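You operate a simulated robot arm through the tools that you are given. There is no shell and no other tool.

Carry out the task below with a simulated robot arm. There is one attempt and no reset: what you move stays moved.

TASK
Shim the roller till its gauge shows no gap.
Fine: free the roller clamp, pull the green shim out, read the gap, push in the one shim of that size, then set the clamp again. Where these are worked on the way, their far stop is far enough and under half their travel is too little: green shim, roller clamp.

It is judged by the outcome, as a careful person would: the job done as asked, and still so three seconds after it is handed in. It fails if anything else is knocked over, pushed out of place, dropped, spilled or broken.

THE ROBOT
A 7-joint arm with a two-finger parallel gripper, fixed in place. Base frame: the origin is on the floor under the middle of its stand, x ahead of it, y to its left, z up. Readings come in mm, degrees, newtons and seconds.
With the tool pointing down near the work surface it reaches from about 400 to 760 mm from the base axis. Its first joint turns from -143.0 to 143.0 degrees. Payload 3 kg.
Tool frame: the origin (TCP) lies between the finger pads and is the grasp point; the fingertips stand 30 mm ahead of it; z points along the fingers, y is the line along which they close. The gripper opens to 110 mm. The fingers are 20 mm wide and 10 mm thick; the gripper's body (48 by 112 mm) begins 55 mm behind the TCP.
Orientation is that of the tool frame in the base frame, as a unit quaternion [w, x, y, z]. With the fingers straight down and closing along the base's y, the tool's x points along the base's -x, its y along +y and its z along -z.

THE INTERFACE
- The arm moves only by the tool play_rows. Its argument "rows" is a list of rows, each a list of 2 entries, a list of its own where there are three numbers: the shift along the tool's x, y, z in mm, then the turn, a rotation vector about the tool's x, y, z in degrees. In form: [[[tx, ty, tz], [wx, wy, wz]], ...]. A call has 1 to 20 rows; each row shifts and turns the commanded pose from where the row before left it, along the tool's axes as they then stand. "claw" is the closure, from 0 (fully open) to 1 (shut), set as the call begins (left out, the last holds). A row lasts 0.2 s, in which the tool goes at most 50 mm and 8.6 degrees; a call with a longer step from one row to the next is refused whole, and so is a gripper value outside its range. A pose out of reach is approached as far as the arm can. The call stops where the force on the tool passes 90 N (or 10 N more than at its start, if that is more) or the arm is blocked; 0.2 s more then pass. Each finger travels about 108 mm/s and halts on what it meets, pressing with about 43 N; the grip force reading is that of the motor and also rises with nothing between the fingers. The clock runs only during rows and for 0.2 s after the last one: add rows that do not move to give the fingers time. It gives the time, the measured TCP pose, the force on the tool (base axes), the opening and the grip force at its end, in the units of the frame above (readings bear some noise), with the torque about the TCP (base axes, N m) and any sound that the robot's microphone picked up.
- Cameras (640 x 400 px; columns grow to the right, rows downward): "scene" is fixed at [399.9, 501.6, 1639.9]; the picture's right is [-0.92, -0.39, 0.00], its down [-0.21, 0.49, -0.84] and it looks along [0.33, -0.78, -0.54] (base axes); focal length 342 px, centre (320, 200). "wrist" rides on the gripper at [72, 17, -103] in the tool frame; the picture's right is [-0.23, 0.97, 0.00], its down [-0.76, -0.18, -0.62] and it looks along [-0.61, -0.14, 0.78] (tool axes); focal length 222 px, centre (320, 200). There is no depth. A picture from a camera that has moved, and an enlarged one, comes with that camera's place and axes in the base frame and with its lens.
- get_image(camera): a new picture of that camera. The clock stands still meanwhile.
- raise_lower(by): slides the trunk up (or, below 0, down) by that many mm; the arm rides with it, the base frame stays. It gives what a move gives, with no picture.
- zoom(camera, box): a new picture of the part [left, top, right, bottom] of that camera's present view, enlarged. The clock stands still meanwhile.
- job_done(): hands the job in; it is judged then, once.

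Places have to be worked out from the pictures, the camera data and where the tool is seen. Open the gripper and draw the arm clear of the work before you hand the job in, unless the task says otherwise.

The tools are called after "Call:" by a JSON object that holds its "name" and its "arguments". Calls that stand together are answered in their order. play_rows: Moves the arm, as the interface text tells. Its arguments: {"type":"object","properties":{"rows":{"type":"array","items":{"type":"array"}},"claw":{"type":"number"}},"required":["rows"]} The other tools are called the same way: raise_lower (by) moves the trunk up or down; get_image (camera) takes a picture; zoom (camera, box) takes an enlarged picture of a part of a camera's view; job_done () hands the job in.

At the start:

```text
t: 0.0
tcp_pos: [654.3, -385.7, 1244.8]
ee_rot: [0.0, 0.0, 1.0, -0.001]
contact_force: [0.5, 0.6, -0.4]
moment: [0.01, -0.02, 0.01]
grip_width: 109.8
finger_force: 0.1
trunk travel left (down, up): [-802.0, 88.0]
```

scene: 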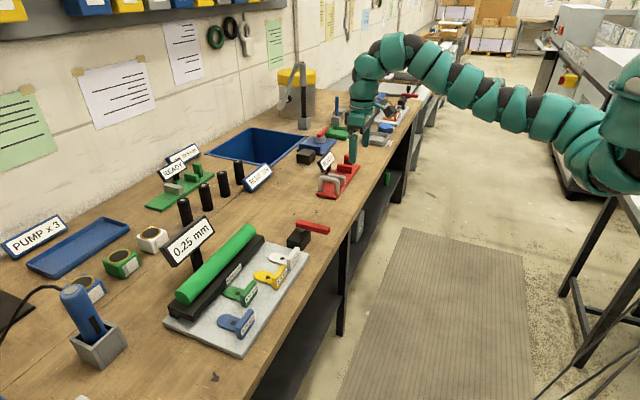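
wrist: 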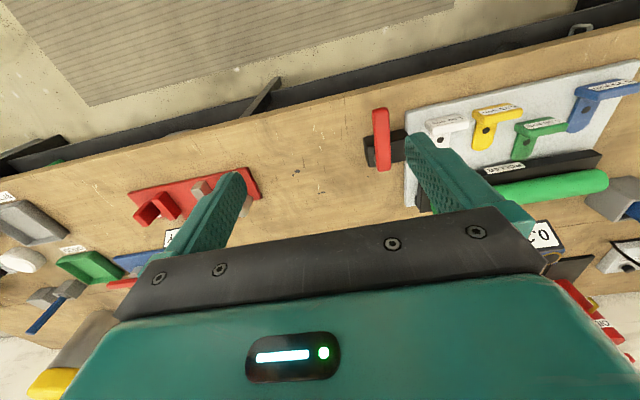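

I'll look closer at the roller fixture, the shims and the clamp before moving anything.

Call:
{"name": "zoom", "arguments": {"camera": "scene", "box": [150, 200, 340, 360]}}

Call:
{"name": "zoom", "arguments": {"camera": "wrist", "box": [340, 40, 640, 240]}}

Call:
{"name": "zoom", "arguments": {"camera": "scene", "box": [220, 240, 320, 345]}}

```text
2.50 times, centred on (245, 280) of scene
camera zoom: at [399.9, 501.6, 1639.9], right [-0.92, -0.39, 0.0], down [-0.21, 0.49, -0.84], along [0.33, -0.78, -0.54], focal length 854 px, centre (508, 0)
```

zoom: 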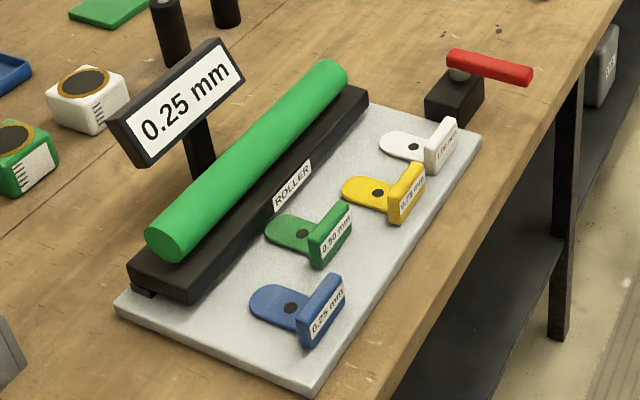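

```text
2.00 times, centred on (490, 140) of wrist
camera zoom: at [582.6, -368.0, 1348.7], right [0.23, 0.97, 0.0], down [0.76, -0.18, 0.62], along [0.61, -0.14, -0.78], focal length 444 px, centre (-20, 320)
```

zoom: 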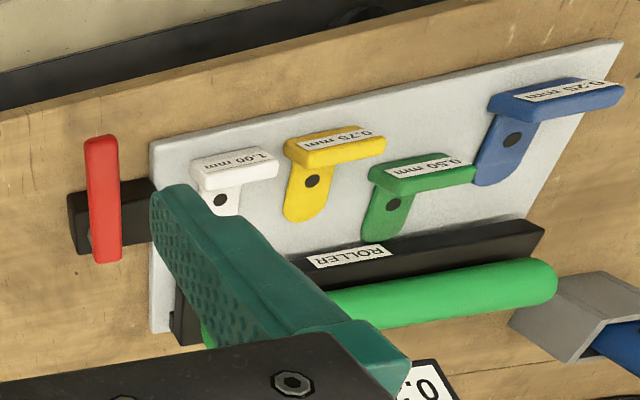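

```text
3.81 times, centred on (270, 292) of scene
camera zoom: at [399.9, 501.6, 1639.9], right [-0.92, -0.39, 0.0], down [-0.21, 0.49, -0.84], along [0.33, -0.78, -0.54], focal length 1302 px, centre (510, -152)
```

zoom: 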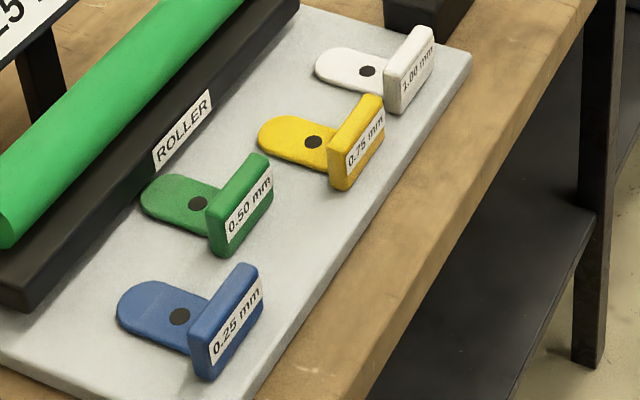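

The fixture's shims carry label tabs, the green (0.50) one sits further in, and the red lever on the black block looks like the clamp. I'll zoom in on the lever, the tabs and the gauge for finer positions.

Call:
{"name": "zoom", "arguments": {"camera": "scene", "box": [270, 205, 340, 255]}}

Call:
{"name": "zoom", "arguments": {"camera": "scene", "box": [210, 240, 320, 340]}}

Call:
{"name": "zoom", "arguments": {"camera": "wrist", "box": [350, 90, 430, 200]}}

Call:
{"name": "zoom", "arguments": {"camera": "wrist", "box": [480, 60, 640, 180]}}

Call:
{"name": "zoom", "arguments": {"camera": "scene", "box": [130, 130, 440, 260]}}

```text
8.00 times, centred on (305, 230) of scene
camera zoom: at [399.9, 501.6, 1639.9], right [-0.92, -0.39, 0.0], down [-0.21, 0.49, -0.84], along [0.33, -0.78, -0.54], focal length 2734 px, centre (440, -40)
```

zoom: 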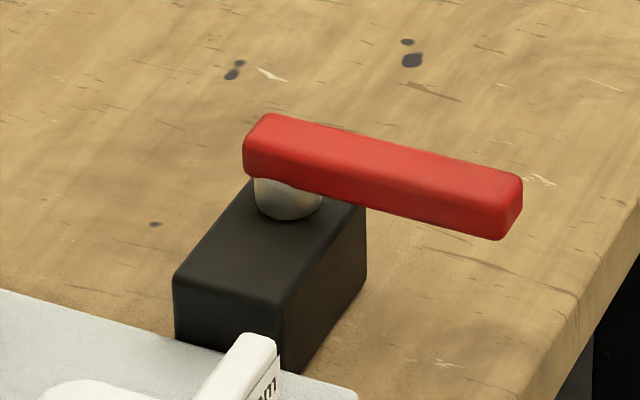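

```text
4.00 times, centred on (265, 290) of scene
camera zoom: at [399.9, 501.6, 1639.9], right [-0.92, -0.39, 0.0], down [-0.21, 0.49, -0.84], along [0.33, -0.78, -0.54], focal length 1367 px, centre (540, -160)
```

zoom: 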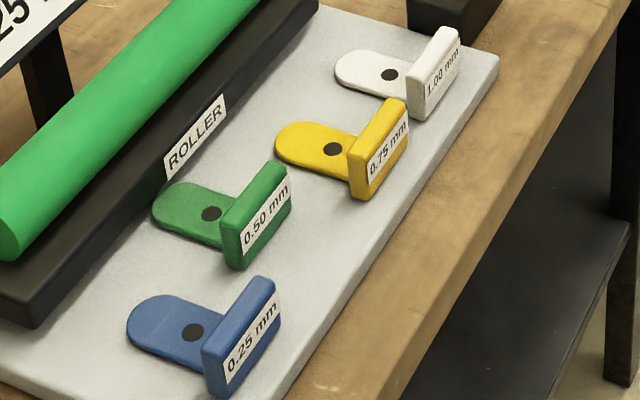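

```text
3.64 times, centred on (390, 145) of wrist
camera zoom: at [582.6, -368.0, 1348.7], right [0.23, 0.97, 0.0], down [0.76, -0.18, 0.62], along [0.61, -0.14, -0.78], focal length 808 px, centre (66, 400)
```

zoom: 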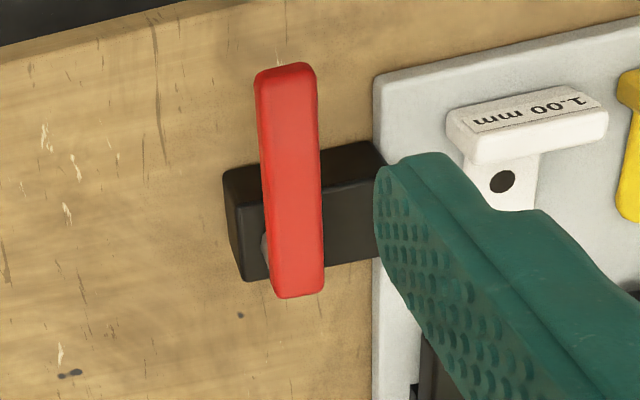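

```text
3.33 times, centred on (560, 120) of wrist
camera zoom: at [582.6, -368.0, 1348.7], right [0.23, 0.97, 0.0], down [0.76, -0.18, 0.62], along [0.61, -0.14, -0.78], focal length 740 px, centre (-480, 467)
```

zoom: 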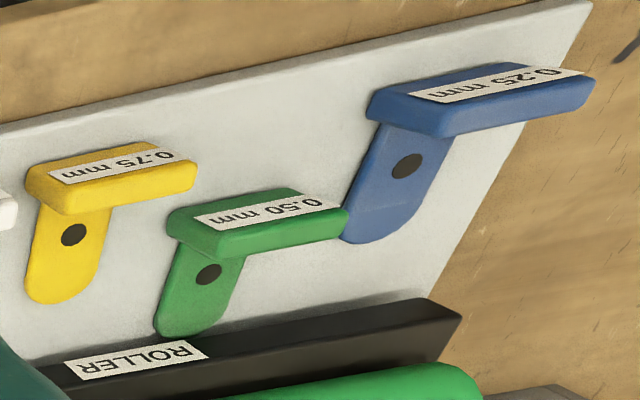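

```text
2.06 times, centred on (285, 195) of scene
camera zoom: at [399.9, 501.6, 1639.9], right [-0.92, -0.39, 0.0], down [-0.21, 0.49, -0.84], along [0.33, -0.78, -0.54], focal length 706 px, centre (392, 210)
```

zoom: 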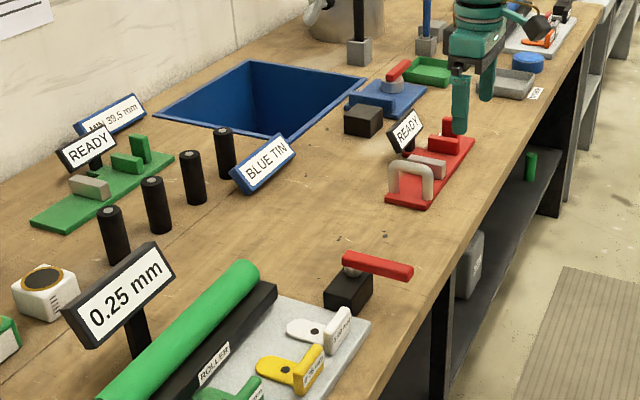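

The clamp lever appears to lie at roughly (709…821, -300, 987), pointing at the robot. The shim tabs stand near x≈775–820, y between -220 and 120, with the plate top near z≈913. I'll move the hand back and across, staying high, so the wrist camera sees the whole fixture.

Call:
{"name": "play_rows", "arguments": {"rows": [[[14, 36, 0], [0, 0, 0]], [[14, 36, 0], [0, 0, 0]], [[14, 36, 0], [0, 0, 0]], [[14, 36, 0], [0, 0, 0]], [[14, 36, 0], [0, 0, 0]], [[14, 36, 0], [0, 0, 0]], [[14, 36, 0], [0, 0, 0]], [[14, 36, 0], [0, 0, 0]], [[0, 0, 0], [0, 0, 0]]]}}

Call:
{"name": "get_image", "arguments": {"camera": "wrist"}}

Call:
{"name": "get_image", "arguments": {"camera": "scene"}}

```text
t: 2.0
tcp_pos: [686.4, -158.4, 1252.7]
ee_rot: [0.001, 0.001, 1.0, 0.001]
contact_force: [-0.2, -0.5, -0.5]
moment: [0.04, 0.0, -0.01]
grip_width: 110.2
finger_force: 0.0
out of reach, approached as far as the arm can: row 1, 2, 3, 4, 5, 6, 7, 8
trunk travel left (down, up): [-802.0, 88.0]
```

```text
taken
camera wrist: at [614.5, -139.9, 1355.8], right [0.23, 0.97, 0.0], down [0.76, -0.18, 0.62], along [0.61, -0.14, -0.78], focal length 222 px, centre (320, 200)
```

wrist: 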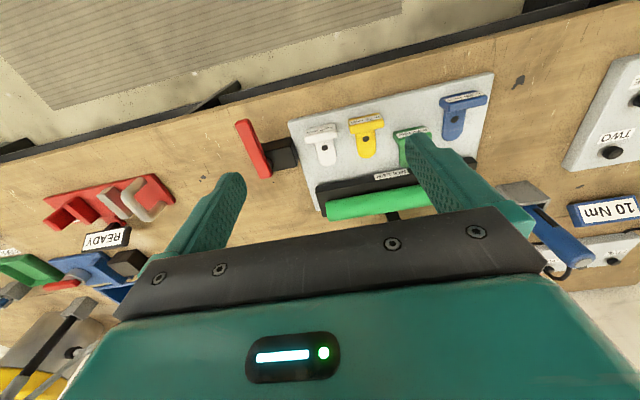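

```text
taken
```

scene: 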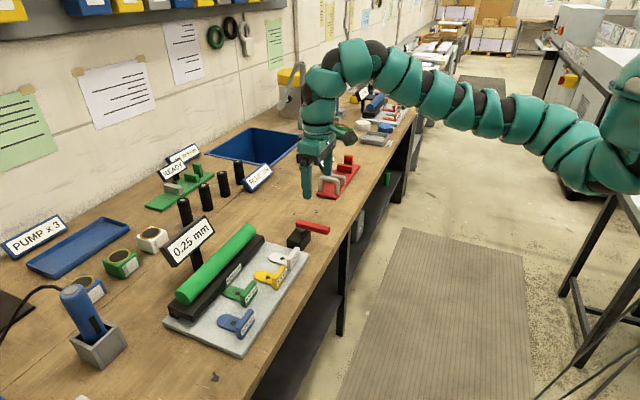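

The reading says the inward target was out of reach: at this height the arm can't fold in, so it stopped at (686, -158, 1253). I'll check how commands behave by lowering the hand with the arm itself, in free air in front of the fixture.

Call:
{"name": "play_rows", "arguments": {"rows": [[[0, 0, 30], [0, 0, 0]], [[0, 0, 30], [0, 0, 0]], [[0, 0, 30], [0, 0, 0]], [[0, 0, 0], [0, 0, 0]]]}}

```text
t: 3.0
tcp_pos: [686.6, -157.0, 1252.1]
ee_rot: [0.001, 0.001, 1.0, 0.001]
contact_force: [0.3, -0.6, 0.1]
moment: [-0.01, 0.01, -0.01]
grip_width: 109.8
finger_force: 0.0
out of reach, approached as far as the arm can: row 1, 2, 3
trunk travel left (down, up): [-802.0, 88.0]
```

No motion downward either; I need to know whether the commanded pose carried over or the arm is at a limit. I'll try a small forward move.

Call:
{"name": "play_rows", "arguments": {"rows": [[[-20, 0, 0], [0, 0, 0]], [[-20, 0, 0], [0, 0, 0]], [[0, 0, 0], [0, 0, 0]]]}}

```text
t: 3.8
tcp_pos: [727.1, -160.4, 1253.8]
ee_rot: [0.0, -0.001, 1.0, 0.0]
contact_force: [0.2, -0.3, -0.4]
moment: [-0.02, -0.03, 0.02]
grip_width: 110.1
finger_force: 0.1
trunk travel left (down, up): [-802.0, 88.0]
```

The command restarts from the measured pose and forward is fine, so it's at an inner reach limit at this height. I'll look at the arm's shape before choosing trunk height.

Call:
{"name": "get_image", "arguments": {"camera": "scene"}}

Call:
{"name": "zoom", "arguments": {"camera": "scene", "box": [290, 20, 640, 240]}}

```text
taken
```

scene: 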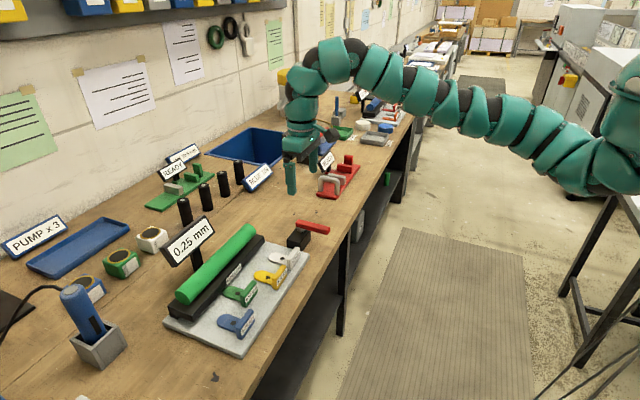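

```text
1.82 times, centred on (465, 130) of scene
camera zoom: at [399.9, 501.6, 1639.9], right [-0.92, -0.39, 0.0], down [-0.21, 0.49, -0.84], along [0.33, -0.78, -0.54], focal length 621 px, centre (56, 327)
```

zoom: 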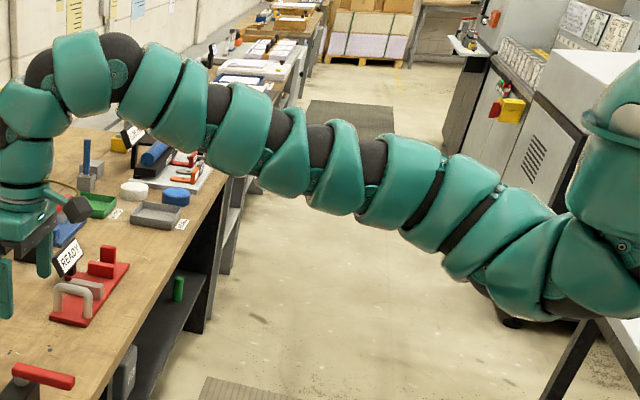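

The arm rises from the shoulder to a wrist bent sharply down, so tilting the tool forward should relieve it and give more reach. I'll lower the hand a bit here in the clear and tilt it forward in stages.

Call:
{"name": "play_rows", "arguments": {"rows": [[[0, 0, 20], [0, 0, 0]], [[0, 0, 20], [0, 0, 0]], [[0, 0, 20], [0, 0, 0]], [[0, 0, 0], [0, 0, 0]]]}}

```text
t: 4.8
tcp_pos: [728.6, -158.9, 1194.0]
ee_rot: [0.0, 0.0, 1.0, -0.001]
contact_force: [-0.1, 0.3, 0.4]
moment: [0.03, 0.0, 0.04]
grip_width: 110.0
finger_force: 0.0
trunk travel left (down, up): [-802.0, 88.0]
```

Going down works at this radius. Now I tilt forward 40° about the TCP in 8° rows.

Call:
{"name": "play_rows", "arguments": {"rows": [[[0, 0, 0], [0, -8, 0]], [[0, 0, 0], [0, -8, 0]], [[0, 0, 0], [0, -8, 0]], [[0, 0, 0], [0, -8, 0]], [[0, 0, 0], [0, -8, 0]], [[0, 0, 0], [0, 0, 0]]]}}

Call:
{"name": "get_image", "arguments": {"camera": "wrist"}}

```text
t: 6.2
tcp_pos: [754.1, -157.5, 1198.6]
ee_rot: [0.07, 0.0, 0.998, 0.0]
contact_force: [0.6, -0.5, 0.9]
moment: [-0.01, 0.01, -0.03]
grip_width: 110.0
finger_force: 0.0
out of reach, approached as far as the arm can: row 1, 2, 3, 4, 5
trunk travel left (down, up): [-802.0, 88.0]
```

```text
taken
camera wrist: at [667.9, -139.5, 1290.5], right [0.23, 0.97, 0.03], down [0.67, -0.18, 0.72], along [0.71, -0.14, -0.69], focal length 222 px, centre (320, 200)
```

wrist: 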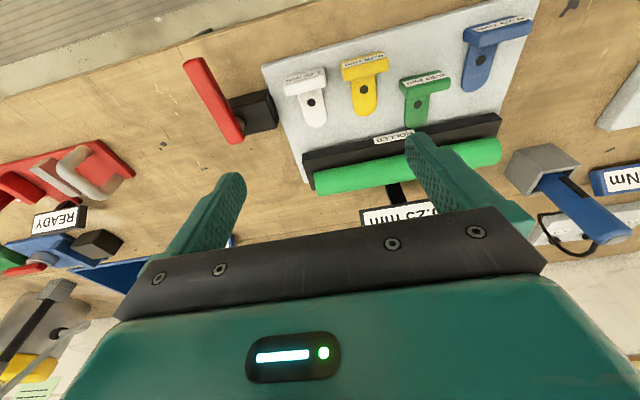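

Only about 8° was reached: the wrist itself can't come inward at this height, but lowering is allowed, and the reach is quoted for near the work surface. I'll go down to about z 1060, still above the tabs and the lever, and retry there.

Call:
{"name": "play_rows", "arguments": {"rows": [[[5, 0, 25], [0, 0, 0]], [[5, 0, 25], [0, 0, 0]], [[5, 0, 25], [0, 0, 0]], [[5, 0, 25], [0, 0, 0]], [[5, 0, 25], [0, 0, 0]], [[0, 0, 0], [0, 0, 0]]]}}

```text
t: 7.6
tcp_pos: [746.2, -159.7, 1072.2]
ee_rot: [0.069, -0.001, 0.998, 0.0]
contact_force: [0.5, -0.2, -0.2]
moment: [0.0, -0.01, -0.05]
grip_width: 109.9
finger_force: 0.1
trunk travel left (down, up): [-802.0, 88.0]
```

Lowering worked, now at (746, -160, 1072). I'll try retreating toward the robot from here (toward x≈600) along the tool's x.

Call:
{"name": "play_rows", "arguments": {"rows": [[[30, 0, -4], [0, 0, 0]], [[30, 0, -4], [0, 0, 0]], [[30, 0, -4], [0, 0, 0]], [[30, 0, -4], [0, 0, 0]], [[0, 0, 0], [0, 0, 0]]]}}

Call:
{"name": "get_image", "arguments": {"camera": "wrist"}}

Call:
{"name": "get_image", "arguments": {"camera": "scene"}}

```text
t: 8.8
tcp_pos: [631.7, -158.2, 1044.7]
ee_rot: [0.071, 0.001, 0.997, -0.002]
contact_force: [-0.1, 0.3, 0.0]
moment: [0.0, 0.0, -0.01]
grip_width: 109.7
finger_force: 0.1
out of reach, approached as far as the arm can: row 2, 3, 4
trunk travel left (down, up): [-802.0, 88.0]
```

```text
taken
camera wrist: at [546.5, -138.9, 1137.4], right [0.23, 0.97, 0.03], down [0.66, -0.18, 0.73], along [0.71, -0.14, -0.69], focal length 222 px, centre (320, 200)
```

wrist: 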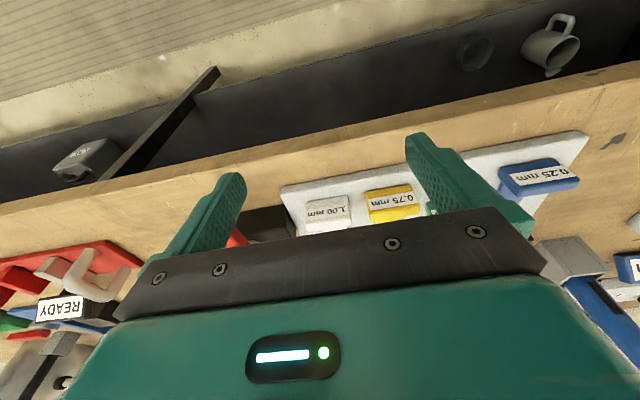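

```text
taken
```

scene: 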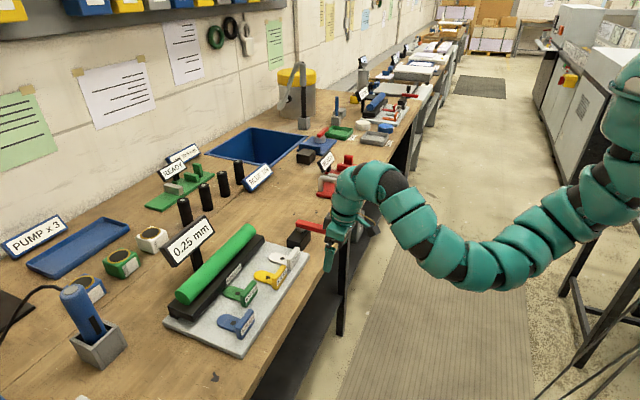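

The arm is in an elbow-down shape, with the hand now in front of the bench edge region. I'll try the forward tilt here, in free air.

Call:
{"name": "play_rows", "arguments": {"rows": [[[-10, 0, 0], [0, -8, 0]], [[-10, 0, 0], [0, -8, 0]], [[-10, 0, 0], [0, -8, 0]], [[0, 0, 0], [0, -8, 0]], [[0, 0, 0], [0, 0, 0]]]}}

```text
t: 10.0
tcp_pos: [661.2, -156.7, 1052.5]
ee_rot: [0.342, 0.0, 0.94, 0.0]
contact_force: [0.4, -0.6, -0.8]
moment: [0.0, -0.02, 0.0]
grip_width: 109.9
finger_force: 0.0
trunk travel left (down, up): [-802.0, 88.0]
```

Tilt reached 40° forward at (661, -157, 1052). Now I'll take pictures from here to locate the lever, tabs and labels more accurately.

Call:
{"name": "get_image", "arguments": {"camera": "wrist"}}

Call:
{"name": "get_image", "arguments": {"camera": "scene"}}

```text
taken
camera wrist: at [539.1, -138.6, 1085.5], right [0.17, 0.97, 0.15], down [0.18, -0.18, 0.97], along [0.97, -0.14, -0.21], focal length 222 px, centre (320, 200)
```

wrist: 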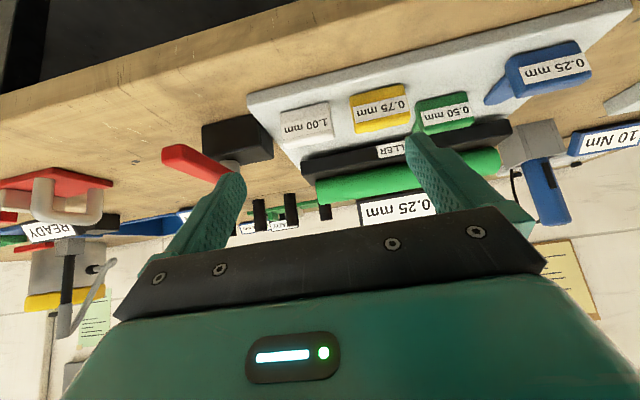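

```text
taken
```

scene: 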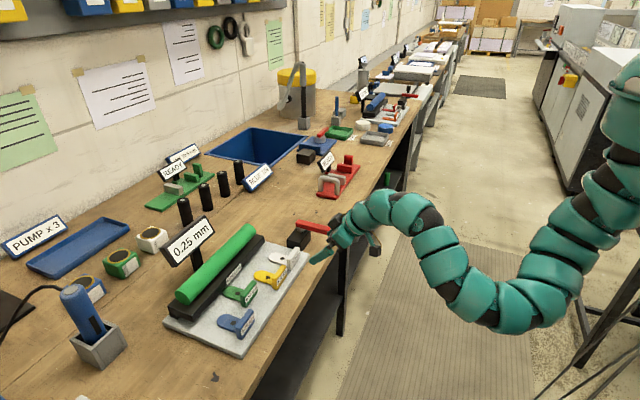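

I'll zoom in on the lever and tabs in this view and in the scene view to triangulate.

Call:
{"name": "zoom", "arguments": {"camera": "wrist", "box": [140, 100, 300, 200]}}

Call:
{"name": "zoom", "arguments": {"camera": "wrist", "box": [260, 30, 620, 230]}}

Call:
{"name": "zoom", "arguments": {"camera": "scene", "box": [270, 205, 350, 265]}}

```text
4.00 times, centred on (220, 150) of wrist
camera zoom: at [539.1, -138.6, 1085.5], right [0.17, 0.97, 0.15], down [0.18, -0.18, 0.97], along [0.97, -0.14, -0.21], focal length 888 px, centre (720, 400)
```

zoom: 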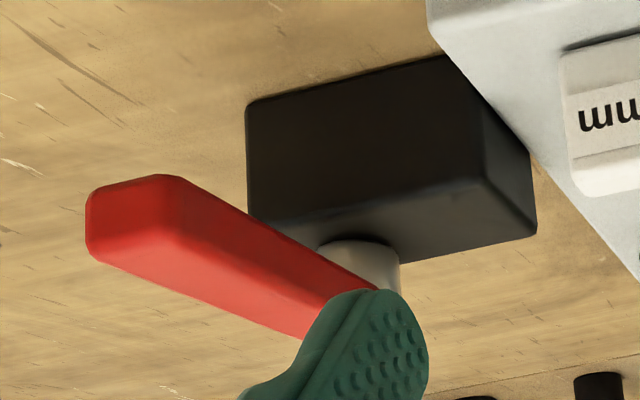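

```text
1.78 times, centred on (440, 130) of wrist
camera zoom: at [539.1, -138.6, 1085.5], right [0.17, 0.97, 0.15], down [0.18, -0.18, 0.97], along [0.97, -0.14, -0.21], focal length 395 px, centre (107, 324)
```

zoom: 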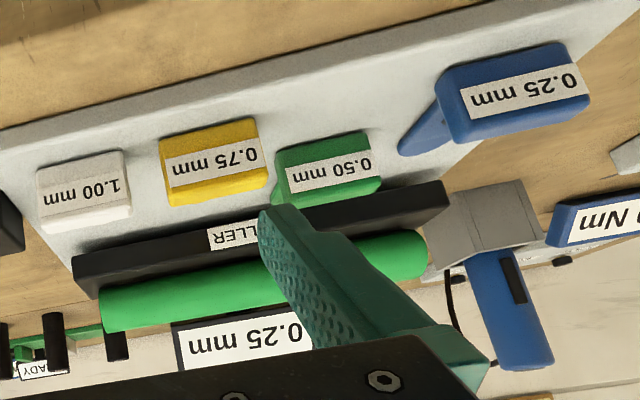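

```text
6.67 times, centred on (310, 235) of scene
camera zoom: at [399.9, 501.6, 1639.9], right [-0.92, -0.39, 0.0], down [-0.21, 0.49, -0.84], along [0.33, -0.78, -0.54], focal length 2278 px, centre (387, -33)
```

zoom: 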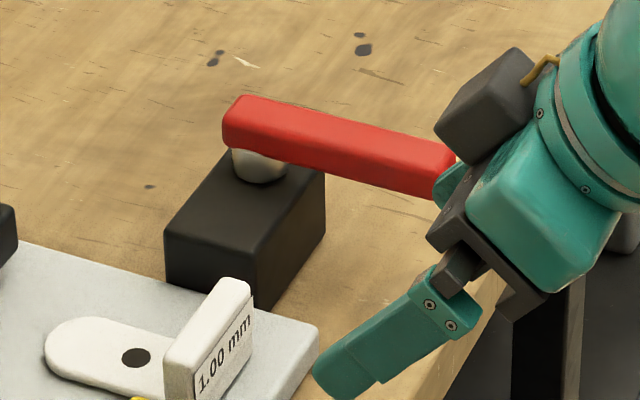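

The lever sits on a vertical grey post, with its pivot near (807, -300). It spans x 709–823 at z≈971–986, so it turns about a vertical axis. The tabs' faces are at y≈-175, -91, -8.5 and 79, with green about 48 mm further in. I'll close the fingers into a post and move above the lever's +y side.

Call:
{"name": "play_rows", "arguments": {"rows": [[[-10.35, -26.25, 8.7], [0, 0, 0]], [[-10.35, -26.25, 8.7], [0, 0, 0]], [[-10.35, -26.25, 8.7], [0, 0, 0]], [[-10.35, -26.25, 8.7], [0, 0, 0]], [[0, 0, 0], [0, 0, 0]]], "claw": 1}}

Call:
{"name": "get_image", "arguments": {"camera": "wrist"}}

Call:
{"name": "zoom", "arguments": {"camera": "scene", "box": [250, 170, 400, 270]}}

```text
t: 11.2
tcp_pos: [714.3, -260.4, 1054.6]
ee_rot: [0.342, 0.001, 0.94, 0.0]
contact_force: [0.5, -0.8, -0.2]
moment: [-0.03, 0.0, -0.02]
grip_width: 0.2
finger_force: 38.0
trunk travel left (down, up): [-802.0, 88.0]
```

```text
taken
camera wrist: at [592.5, -242.2, 1086.3], right [0.17, 0.97, 0.15], down [0.18, -0.18, 0.97], along [0.97, -0.14, -0.21], focal length 222 px, centre (320, 200)
```

wrist: 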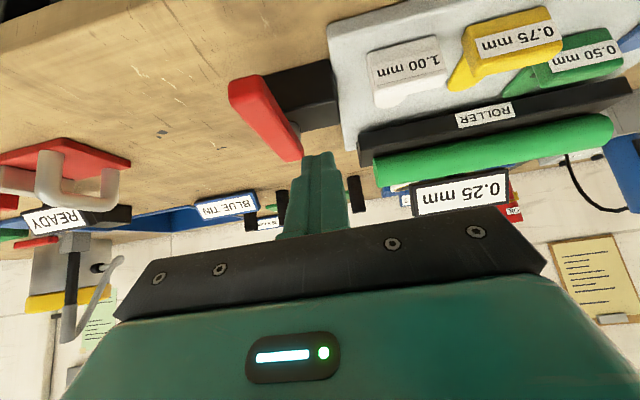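

```text
4.00 times, centred on (325, 220) of scene
camera zoom: at [399.9, 501.6, 1639.9], right [-0.92, -0.39, 0.0], down [-0.21, 0.49, -0.84], along [0.33, -0.78, -0.54], focal length 1367 px, centre (300, 120)
```

zoom: 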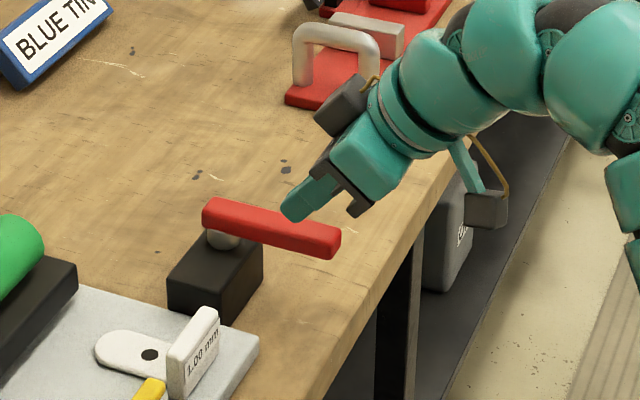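

The fingertip projects exactly where I computed it, so the geometry is trustworthy. I'll lower straight down beside the lever's +y side to TCP z≈995, where the tip's lowest point is about 966.

Call:
{"name": "play_rows", "arguments": {"rows": [[[12.8, 0, 15.2], [0, 0, 0]], [[12.8, 0, 15.2], [0, 0, 0]], [[12.8, 0, 15.2], [0, 0, 0]], [[0, 0, 0], [0, 0, 0]]]}}

Call:
{"name": "zoom", "arguments": {"camera": "scene", "box": [250, 170, 400, 270]}}

Call:
{"name": "zoom", "arguments": {"camera": "wrist", "box": [200, 60, 440, 210]}}

```text
t: 12.2
tcp_pos: [713.3, -261.8, 994.1]
ee_rot: [0.341, -0.001, 0.94, 0.0]
contact_force: [-0.1, 0.4, -0.5]
moment: [0.0, 0.02, -0.03]
grip_width: 0.0
finger_force: 37.2
trunk travel left (down, up): [-802.0, 88.0]
```

```text
4.00 times, centred on (325, 220) of scene
camera zoom: at [399.9, 501.6, 1639.9], right [-0.92, -0.39, 0.0], down [-0.21, 0.49, -0.84], along [0.33, -0.78, -0.54], focal length 1367 px, centre (300, 120)
```

zoom: 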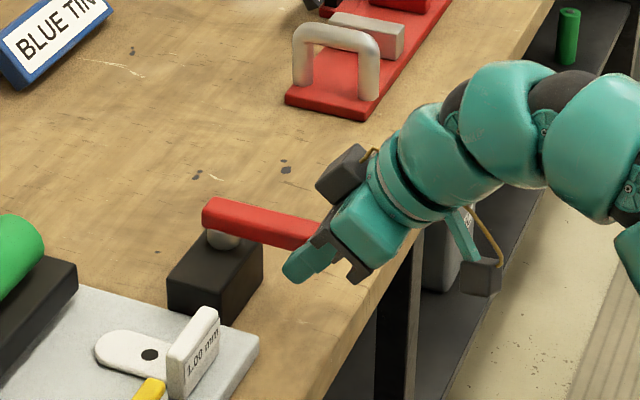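

```text
2.67 times, centred on (320, 135) of wrist
camera zoom: at [591.9, -243.6, 1026.9], right [0.17, 0.97, 0.15], down [0.18, -0.18, 0.97], along [0.97, -0.14, -0.21], focal length 592 px, centre (320, 373)
```

zoom: 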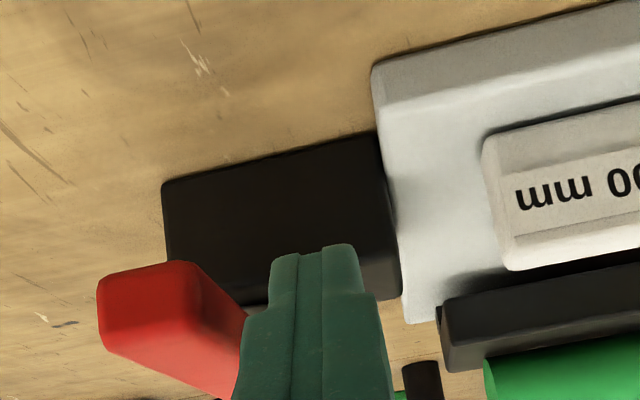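

The post is beside the lever at the right height. I'll push gently toward -y in small steps, up to about 8 mm past expected contact, to see whether it yields.

Call:
{"name": "play_rows", "arguments": {"rows": [[[0, -6, 0], [0, 0, 0]], [[0, -6, 0], [0, 0, 0]], [[0, -4, 0], [0, 0, 0]], [[0, -3, 0], [0, 0, 0]], [[0, -3, 0], [0, 0, 0]], [[0, -2, 0], [0, 0, 0]]]}}

Call:
{"name": "zoom", "arguments": {"camera": "wrist", "box": [200, 60, 440, 210]}}

```text
t: 13.6
tcp_pos: [714.2, -286.4, 994.8]
ee_rot: [0.342, 0.0, 0.94, 0.0]
contact_force: [-3.4, 2.4, 0.1]
moment: [0.04, 0.03, 0.03]
grip_width: 0.0
finger_force: 37.8
trunk travel left (down, up): [-802.0, 88.0]
```

```text
2.67 times, centred on (320, 135) of wrist
camera zoom: at [592.5, -268.2, 1026.5], right [0.18, 0.97, 0.15], down [0.18, -0.18, 0.97], along [0.97, -0.14, -0.21], focal length 592 px, centre (320, 373)
```

zoom: 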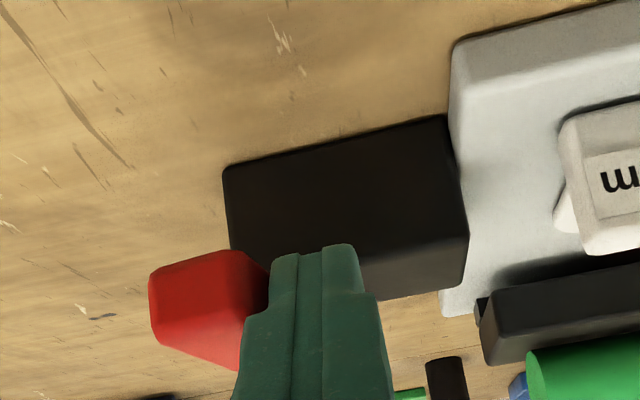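

Light contact (about 4 N) and no stiff resistance yet. I'll continue a few mm further and watch the force.

Call:
{"name": "play_rows", "arguments": {"rows": [[[0, -4, 0], [0, 0, 0]], [[0, -4, 0], [0, 0, 0]], [[0, -4, 0], [0, 0, 0]]]}}

Call:
{"name": "zoom", "arguments": {"camera": "scene", "box": [250, 170, 400, 270]}}

```text
t: 14.4
tcp_pos: [715.2, -298.7, 994.8]
ee_rot: [0.342, 0.0, 0.94, 0.0]
contact_force: [0.0, 1.8, 1.3]
moment: [0.02, -0.01, 0.01]
grip_width: 0.0
finger_force: 37.5
trunk travel left (down, up): [-802.0, 88.0]
```

```text
4.00 times, centred on (325, 220) of scene
camera zoom: at [399.9, 501.6, 1639.9], right [-0.92, -0.39, 0.0], down [-0.21, 0.49, -0.84], along [0.33, -0.78, -0.54], focal length 1367 px, centre (300, 120)
```

zoom: 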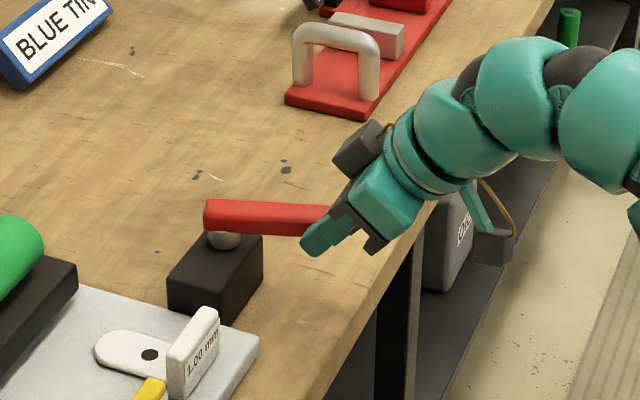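

The lever is turning toward -y with only about 2 N, so that's the freeing direction. I'll follow its arc with the post to around 60°.

Call:
{"name": "play_rows", "arguments": {"rows": [[[0, -7, 0], [0, 0, 0]], [[0, -7, 0], [0, 0, 0]], [[0, -7, 0], [0, 0, 0]], [[-1.92, -6.7, 1.61], [0, 0, 0]], [[-1.92, -6.7, 1.61], [0, 0, 0]], [[-1.92, -6.7, 1.61], [0, 0, 0]], [[-3.32, -5.5, 2.79], [0, 0, 0]], [[-3.32, -5.5, 2.79], [0, 0, 0]], [[-3.32, -5.5, 2.79], [0, 0, 0]]]}}

Call:
{"name": "zoom", "arguments": {"camera": "scene", "box": [250, 170, 400, 270]}}

```text
t: 16.4
tcp_pos: [734.5, -355.2, 994.7]
ee_rot: [0.342, 0.0, 0.94, 0.0]
contact_force: [0.1, 0.4, -0.1]
moment: [-0.04, 0.0, 0.02]
grip_width: 0.2
finger_force: 37.5
trunk travel left (down, up): [-802.0, 88.0]
```

```text
4.00 times, centred on (325, 220) of scene
camera zoom: at [399.9, 501.6, 1639.9], right [-0.92, -0.39, 0.0], down [-0.21, 0.49, -0.84], along [0.33, -0.78, -0.54], focal length 1367 px, centre (300, 120)
```

zoom: 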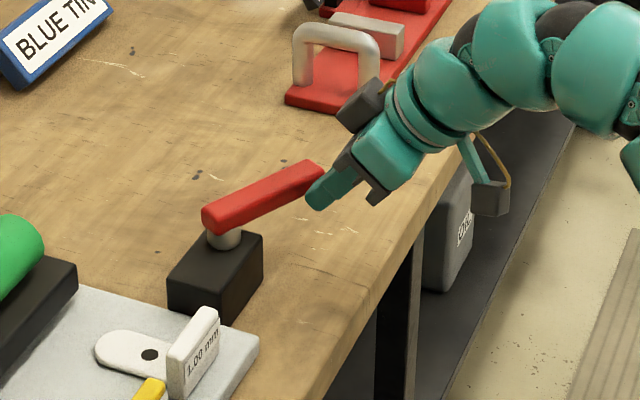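

The lever is at about 62° and moves freely. I'll carry on along the arc toward its stop, watching the force.

Call:
{"name": "play_rows", "arguments": {"rows": [[[-3.96, -5, 3.32], [0, 0, 0]], [[-3.96, -5, 3.32], [0, 0, 0]], [[-3.96, -5, 3.32], [0, 0, 0]], [[-3.45, -2, 2.89], [0, 0, 0]], [[-3.45, -2, 2.89], [0, 0, 0]], [[-3.45, -2, 2.89], [0, 0, 0]], [[-3.45, -2, 2.89], [0, 0, 0]]]}}

Call:
{"name": "zoom", "arguments": {"camera": "scene", "box": [250, 170, 400, 270]}}

```text
t: 18.0
tcp_pos: [769.6, -379.2, 994.6]
ee_rot: [0.343, 0.0, 0.939, 0.0]
contact_force: [-0.1, 0.5, -0.8]
moment: [-0.03, -0.01, -0.02]
grip_width: 0.0
finger_force: 37.7
trunk travel left (down, up): [-802.0, 88.0]
```

```text
4.00 times, centred on (325, 220) of scene
camera zoom: at [399.9, 501.6, 1639.9], right [-0.92, -0.39, 0.0], down [-0.21, 0.49, -0.84], along [0.33, -0.78, -0.54], focal length 1367 px, centre (300, 120)
```

zoom: 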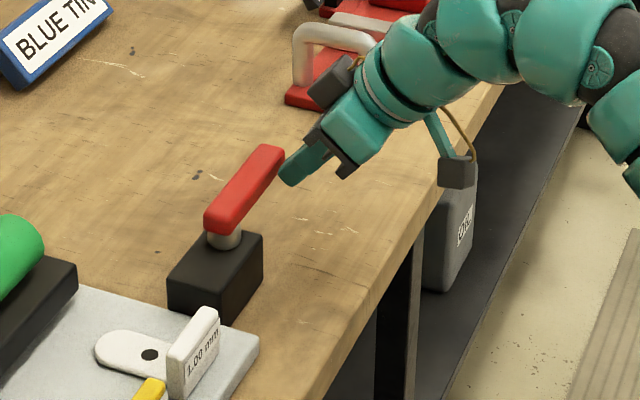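

The lever now points along -y, about 90° from where it began, with still no stop felt. I'll push on in small +x steps to see if a stop shows.

Call:
{"name": "play_rows", "arguments": {"rows": [[[-3.06, 0, 2.57], [0, 0, 0]], [[-3.06, 0, 2.57], [0, 0, 0]], [[-3.06, 0, 2.57], [0, 0, 0]]]}}

Call:
{"name": "zoom", "arguments": {"camera": "scene", "box": [250, 170, 400, 270]}}

Call:
{"name": "zoom", "arguments": {"camera": "scene", "box": [150, 200, 310, 310]}}

```text
t: 18.8
tcp_pos: [770.7, -378.7, 995.8]
ee_rot: [0.338, 0.001, 0.941, 0.001]
contact_force: [-74.4, 10.3, -0.7]
moment: [-0.44, 1.25, 0.27]
grip_width: 0.1
finger_force: 37.7
trunk travel left (down, up): [-802.0, 88.0]
```

```text
4.00 times, centred on (325, 220) of scene
camera zoom: at [399.9, 501.6, 1639.9], right [-0.92, -0.39, 0.0], down [-0.21, 0.49, -0.84], along [0.33, -0.78, -0.54], focal length 1367 px, centre (300, 120)
```

zoom: 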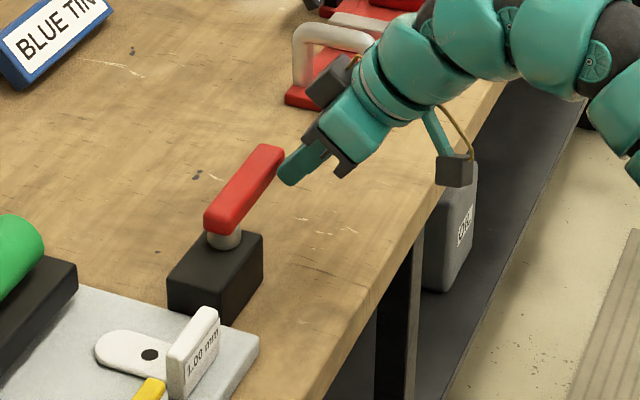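

```text
3.64 times, centred on (230, 255) of scene
camera zoom: at [399.9, 501.6, 1639.9], right [-0.92, -0.39, 0.0], down [-0.21, 0.49, -0.84], along [0.33, -0.78, -0.54], focal length 1243 px, centre (647, 0)
```

zoom: 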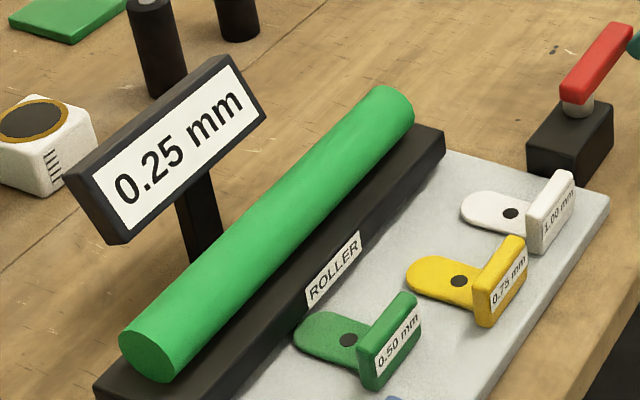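

Hard stop felt (74 N), so the clamp is fully free at its far stop. I'll back off, rise, and travel to in front of the green shim, opening the fingers to about 75 mm.

Call:
{"name": "play_rows", "arguments": {"rows": [[[15.3, 0, -12.9], [0, 0, 0]], [[0.3, 0, -30.7], [0, 0, 0]], [[0.3, 0, -30.7], [0, 0, 0]], [[0.3, 0, -30.7], [0, 0, 0]], [[0, 41.2, 0], [0, 0, 0]], [[0, 41.2, 0], [0, 0, 0]], [[0, 41.2, 0], [0, 0, 0]], [[0, 41.2, 0], [0, 0, 0]], [[0, 41.2, 0], [0, 0, 0]], [[0, 41.2, 0], [0, 0, 0]], [[0, 41.2, 0], [0, 0, 0]], [[0, 41.2, 0], [0, 0, 0]], [[0, 41.2, 0], [0, 0, 0]], [[0, 0, 0], [0, 0, 0]]]}}

Call:
{"name": "get_image", "arguments": {"camera": "wrist"}}

Call:
{"name": "get_image", "arguments": {"camera": "scene"}}

```text
t: 21.8
tcp_pos: [699.1, -9.0, 1063.2]
ee_rot: [0.343, 0.0, 0.939, 0.001]
contact_force: [0.4, 0.0, 0.0]
moment: [0.03, 0.0, 0.02]
grip_width: 0.0
finger_force: 37.9
trunk travel left (down, up): [-802.0, 88.0]
```

```text
taken
camera wrist: at [577.3, 10.9, 1095.3], right [0.18, 0.97, 0.15], down [0.18, -0.18, 0.97], along [0.97, -0.14, -0.21], focal length 222 px, centre (320, 200)
```

wrist: 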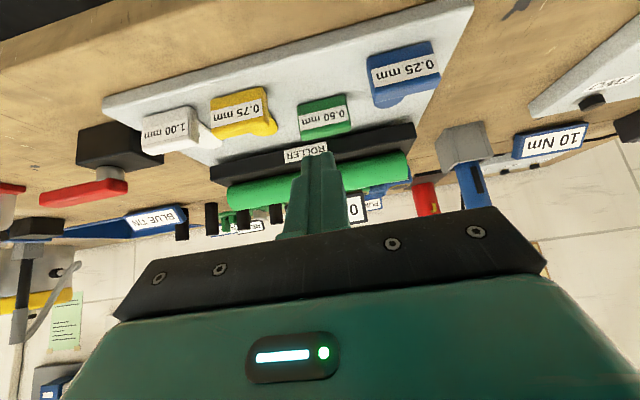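

```text
taken
```

scene: 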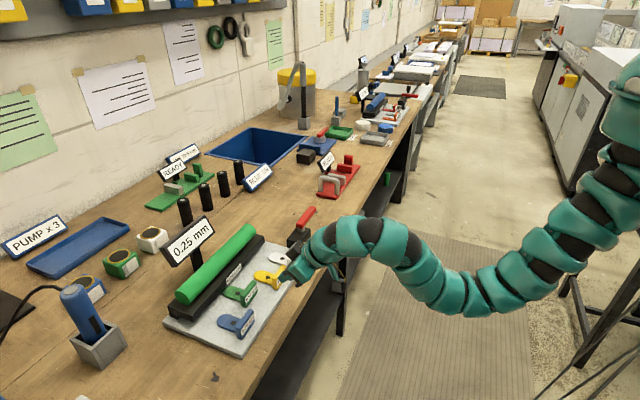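

The lever stays at its free stop. I'll zoom on the green tab from here to pin its centre and width.

Call:
{"name": "zoom", "arguments": {"camera": "wrist", "box": [200, 30, 460, 190]}}

Call:
{"name": "zoom", "arguments": {"camera": "scene", "box": [200, 240, 320, 340]}}

```text
2.46 times, centred on (330, 110) of wrist
camera zoom: at [577.3, 10.9, 1095.3], right [0.18, 0.97, 0.15], down [0.18, -0.18, 0.97], along [0.97, -0.14, -0.21], focal length 547 px, centre (295, 422)
```

zoom: 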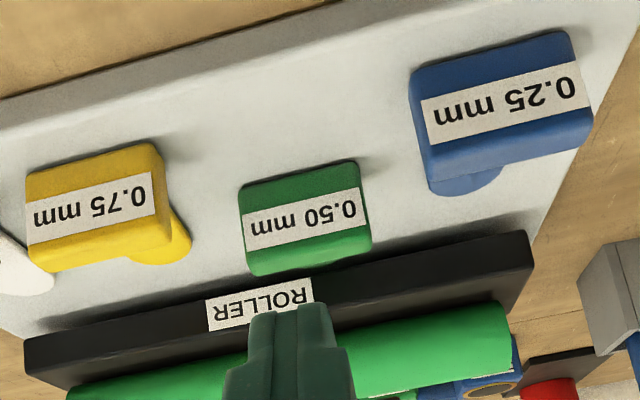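

```text
4.00 times, centred on (260, 290) of scene
camera zoom: at [399.9, 501.6, 1639.9], right [-0.92, -0.39, 0.0], down [-0.21, 0.49, -0.84], along [0.33, -0.78, -0.54], focal length 1367 px, centre (560, -160)
```

zoom: 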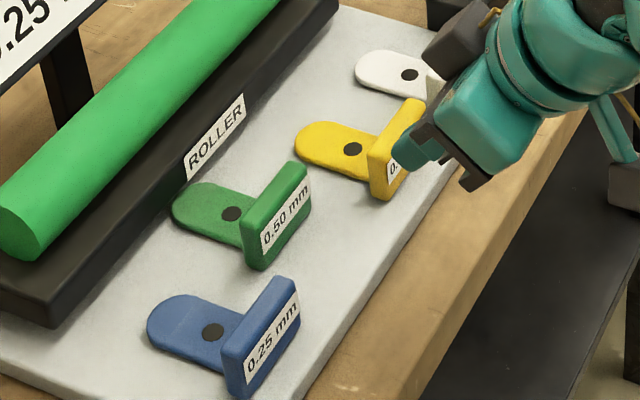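

The green tab's label face is at about (811, -5, 949), and the tab is about 60 mm wide. The neighbouring tabs leave gaps of about 25 mm. I'll open to about 76 mm and go part way in, staying above the tabs, to check alignment.

Call:
{"name": "play_rows", "arguments": {"rows": [[[0, 0, 0], [0, 0, 0]], [[0, 0, 0], [0, 0, 0]], [[-8.4, 1, 28.8], [0, 0, 0]], [[-8.4, 1, 28.8], [0, 0, 0]], [[-8.4, 1, 28.8], [0, 0, 0]], [[0, 0, 0], [0, 0, 0]]], "claw": 0.31}}

Call:
{"name": "get_image", "arguments": {"camera": "wrist"}}

Call:
{"name": "zoom", "arguments": {"camera": "scene", "box": [200, 230, 340, 340]}}

```text
t: 23.2
tcp_pos: [774.9, -3.1, 1014.0]
ee_rot: [0.342, 0.0, 0.94, 0.0]
contact_force: [1.0, -0.8, 0.2]
moment: [-0.02, 0.02, 0.02]
grip_width: 76.0
finger_force: 0.1
trunk travel left (down, up): [-802.0, 88.0]
```

```text
taken
camera wrist: at [653.1, 14.8, 1046.6], right [0.17, 0.97, 0.15], down [0.18, -0.18, 0.97], along [0.97, -0.14, -0.21], focal length 222 px, centre (320, 200)
```

wrist: 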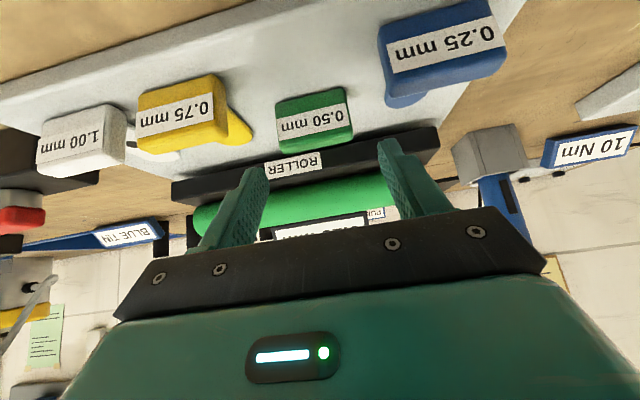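

```text
3.64 times, centred on (270, 285) of scene
camera zoom: at [399.9, 501.6, 1639.9], right [-0.92, -0.39, 0.0], down [-0.21, 0.49, -0.84], along [0.33, -0.78, -0.54], focal length 1243 px, centre (502, -109)
```

zoom: 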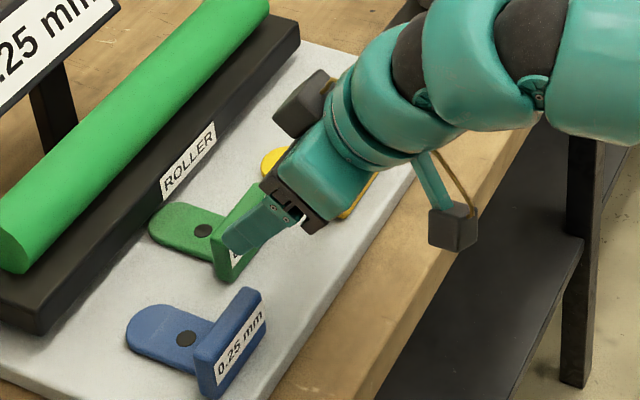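

Alignment in y is within about 1 mm: the tab centre is at (811, -4, 950). I'll move in along the fingers to TCP (819, -4, 953), straddling the tab ends, with the fingertips staying about 10 mm above the plate.

Call:
{"name": "play_rows", "arguments": {"rows": [[[1.4, -0.25, 18.75], [0, 0, 0]], [[1.4, -0.25, 18.75], [0, 0, 0]], [[1.4, -0.25, 18.75], [0, 0, 0]], [[1.4, -0.25, 18.75], [0, 0, 0]], [[0, 0, 0], [0, 0, 0]]]}}

Call:
{"name": "zoom", "arguments": {"camera": "wrist", "box": [180, 40, 480, 230]}}

Call:
{"name": "zoom", "arguments": {"camera": "scene", "box": [200, 240, 320, 340]}}

```text
t: 24.4
tcp_pos: [819.2, -5.8, 952.9]
ee_rot: [0.343, 0.001, 0.939, 0.0]
contact_force: [0.3, -0.2, 0.1]
moment: [0.01, 0.0, 0.0]
grip_width: 76.0
finger_force: 0.0
trunk travel left (down, up): [-802.0, 88.0]
```

```text
2.11 times, centred on (330, 135) of wrist
camera zoom: at [698.5, 13.7, 985.4], right [0.17, 0.97, 0.15], down [0.18, -0.18, 0.97], along [0.97, -0.14, -0.21], focal length 468 px, centre (299, 337)
```

zoom: 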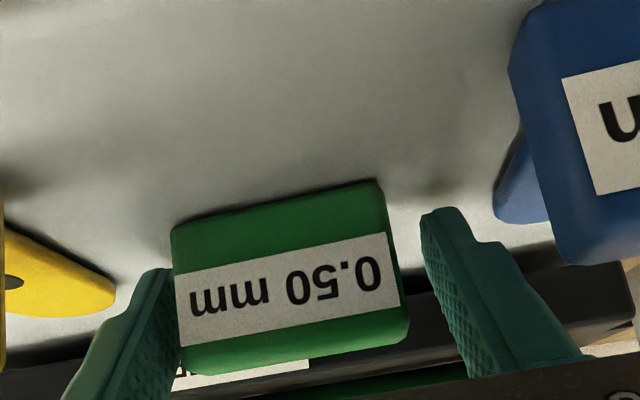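

```text
4.00 times, centred on (260, 290) of scene
camera zoom: at [399.9, 501.6, 1639.9], right [-0.92, -0.39, 0.0], down [-0.21, 0.49, -0.84], along [0.33, -0.78, -0.54], focal length 1367 px, centre (560, -160)
```

zoom: 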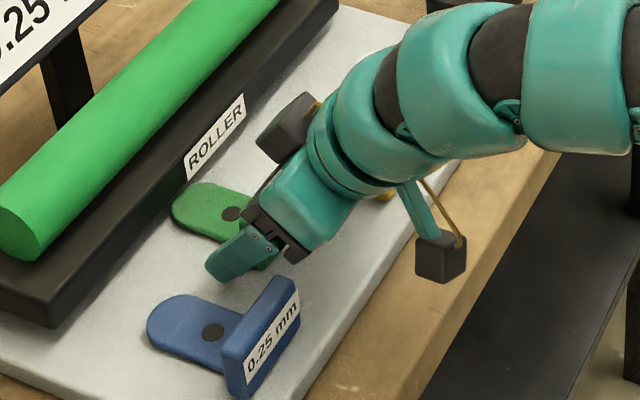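

The fingers straddle the tab (y -33…24, z 926…965), well centred. Closing the grip on its two ends now.

Call:
{"name": "play_rows", "arguments": {"rows": [[[0, 0, 0], [0, 0, 0]], [[0, 0, 0], [0, 0, 0]], [[0, 0, 0], [0, 0, 0]]], "claw": 1}}

Call:
{"name": "zoom", "arguments": {"camera": "wrist", "box": [180, 40, 480, 230]}}

```text
t: 25.2
tcp_pos: [821.2, -7.6, 952.4]
ee_rot: [0.342, 0.001, 0.94, -0.001]
contact_force: [0.7, -9.2, -0.6]
moment: [-0.76, -0.48, -0.44]
grip_width: 61.4
finger_force: 45.7
trunk travel left (down, up): [-802.0, 88.0]
```

```text
2.11 times, centred on (330, 135) of wrist
camera zoom: at [698.7, 11.4, 985.1], right [0.18, 0.97, 0.15], down [0.18, -0.18, 0.97], along [0.97, -0.14, -0.21], focal length 468 px, centre (299, 337)
```

zoom: 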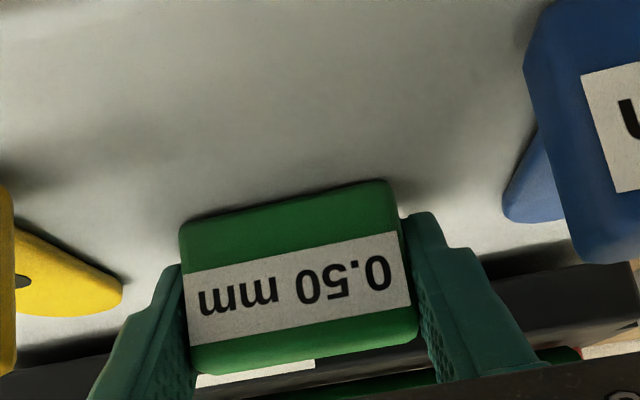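

Gripped at 61.4 mm with about 46 N. I'll pull straight toward -x, first about 16 mm, watching force and whether the tab follows.

Call:
{"name": "play_rows", "arguments": {"rows": [[[3.06, 0, -2.57], [0, 0, 0]], [[3.06, 0, -2.57], [0, 0, 0]], [[3.06, 0, -2.57], [0, 0, 0]], [[3.06, 0, -2.57], [0, 0, 0]]]}}

Call:
{"name": "zoom", "arguments": {"camera": "scene", "box": [150, 200, 340, 360]}}

Call:
{"name": "zoom", "arguments": {"camera": "wrist", "box": [180, 40, 480, 230]}}

```text
t: 26.2
tcp_pos: [802.8, -7.2, 952.4]
ee_rot: [0.342, 0.001, 0.94, -0.001]
contact_force: [-0.1, -12.9, 2.1]
moment: [-0.48, 0.61, -0.74]
grip_width: 61.6
finger_force: 45.2
trunk travel left (down, up): [-802.0, 88.0]
```

```text
2.50 times, centred on (245, 280) of scene
camera zoom: at [399.9, 501.6, 1639.9], right [-0.92, -0.39, 0.0], down [-0.21, 0.49, -0.84], along [0.33, -0.78, -0.54], focal length 854 px, centre (508, 0)
```

zoom: 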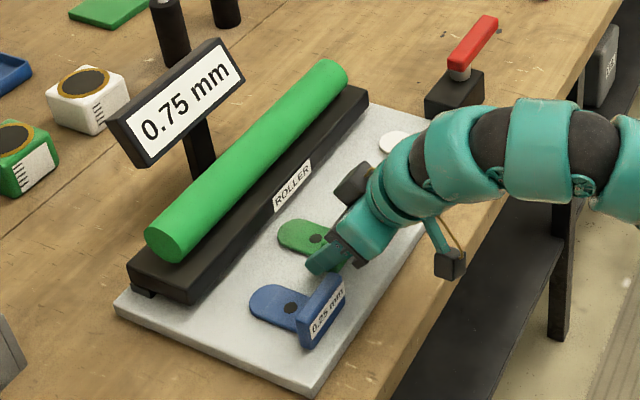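

```text
2.11 times, centred on (330, 135) of wrist
camera zoom: at [681.4, 11.2, 985.2], right [0.18, 0.97, 0.15], down [0.18, -0.18, 0.97], along [0.97, -0.14, -0.21], focal length 468 px, centre (299, 337)
```

zoom: 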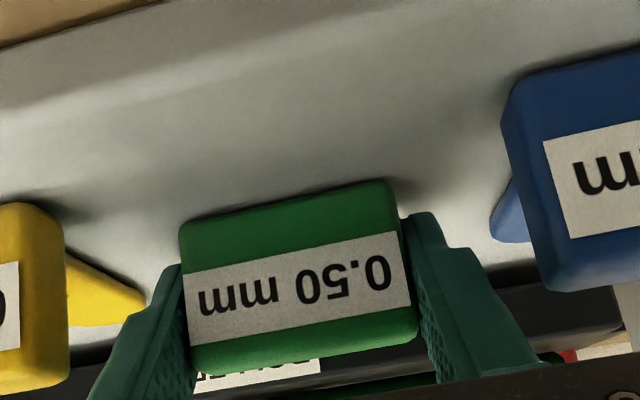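

The shim follows the grip and the gauge already reads 0.75 mm. I'll pull on toward its outer stop.

Call:
{"name": "play_rows", "arguments": {"rows": [[[3.06, 0, -2.57], [0, 0, 0]], [[3.06, 0, -2.57], [0, 0, 0]], [[3.06, 0, -2.57], [0, 0, 0]], [[3.06, 0, -2.57], [0, 0, 0]], [[3.06, 0, -2.57], [0, 0, 0]], [[3.06, 0, -2.57], [0, 0, 0]]]}}

Call:
{"name": "zoom", "arguments": {"camera": "scene", "box": [150, 200, 340, 360]}}

```text
t: 27.6
tcp_pos: [778.8, -8.6, 952.7]
ee_rot: [0.342, 0.001, 0.94, 0.0]
contact_force: [0.3, -16.1, 2.1]
moment: [-0.15, 1.16, 0.33]
grip_width: 61.7
finger_force: 44.9
trunk travel left (down, up): [-802.0, 88.0]
```

```text
2.50 times, centred on (245, 280) of scene
camera zoom: at [399.9, 501.6, 1639.9], right [-0.92, -0.39, 0.0], down [-0.21, 0.49, -0.84], along [0.33, -0.78, -0.54], focal length 854 px, centre (508, 0)
```

zoom: 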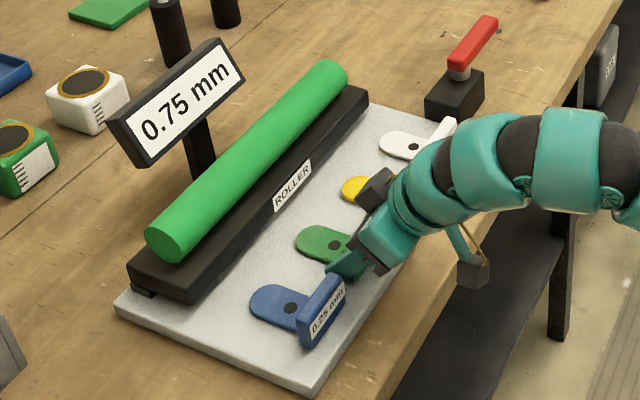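

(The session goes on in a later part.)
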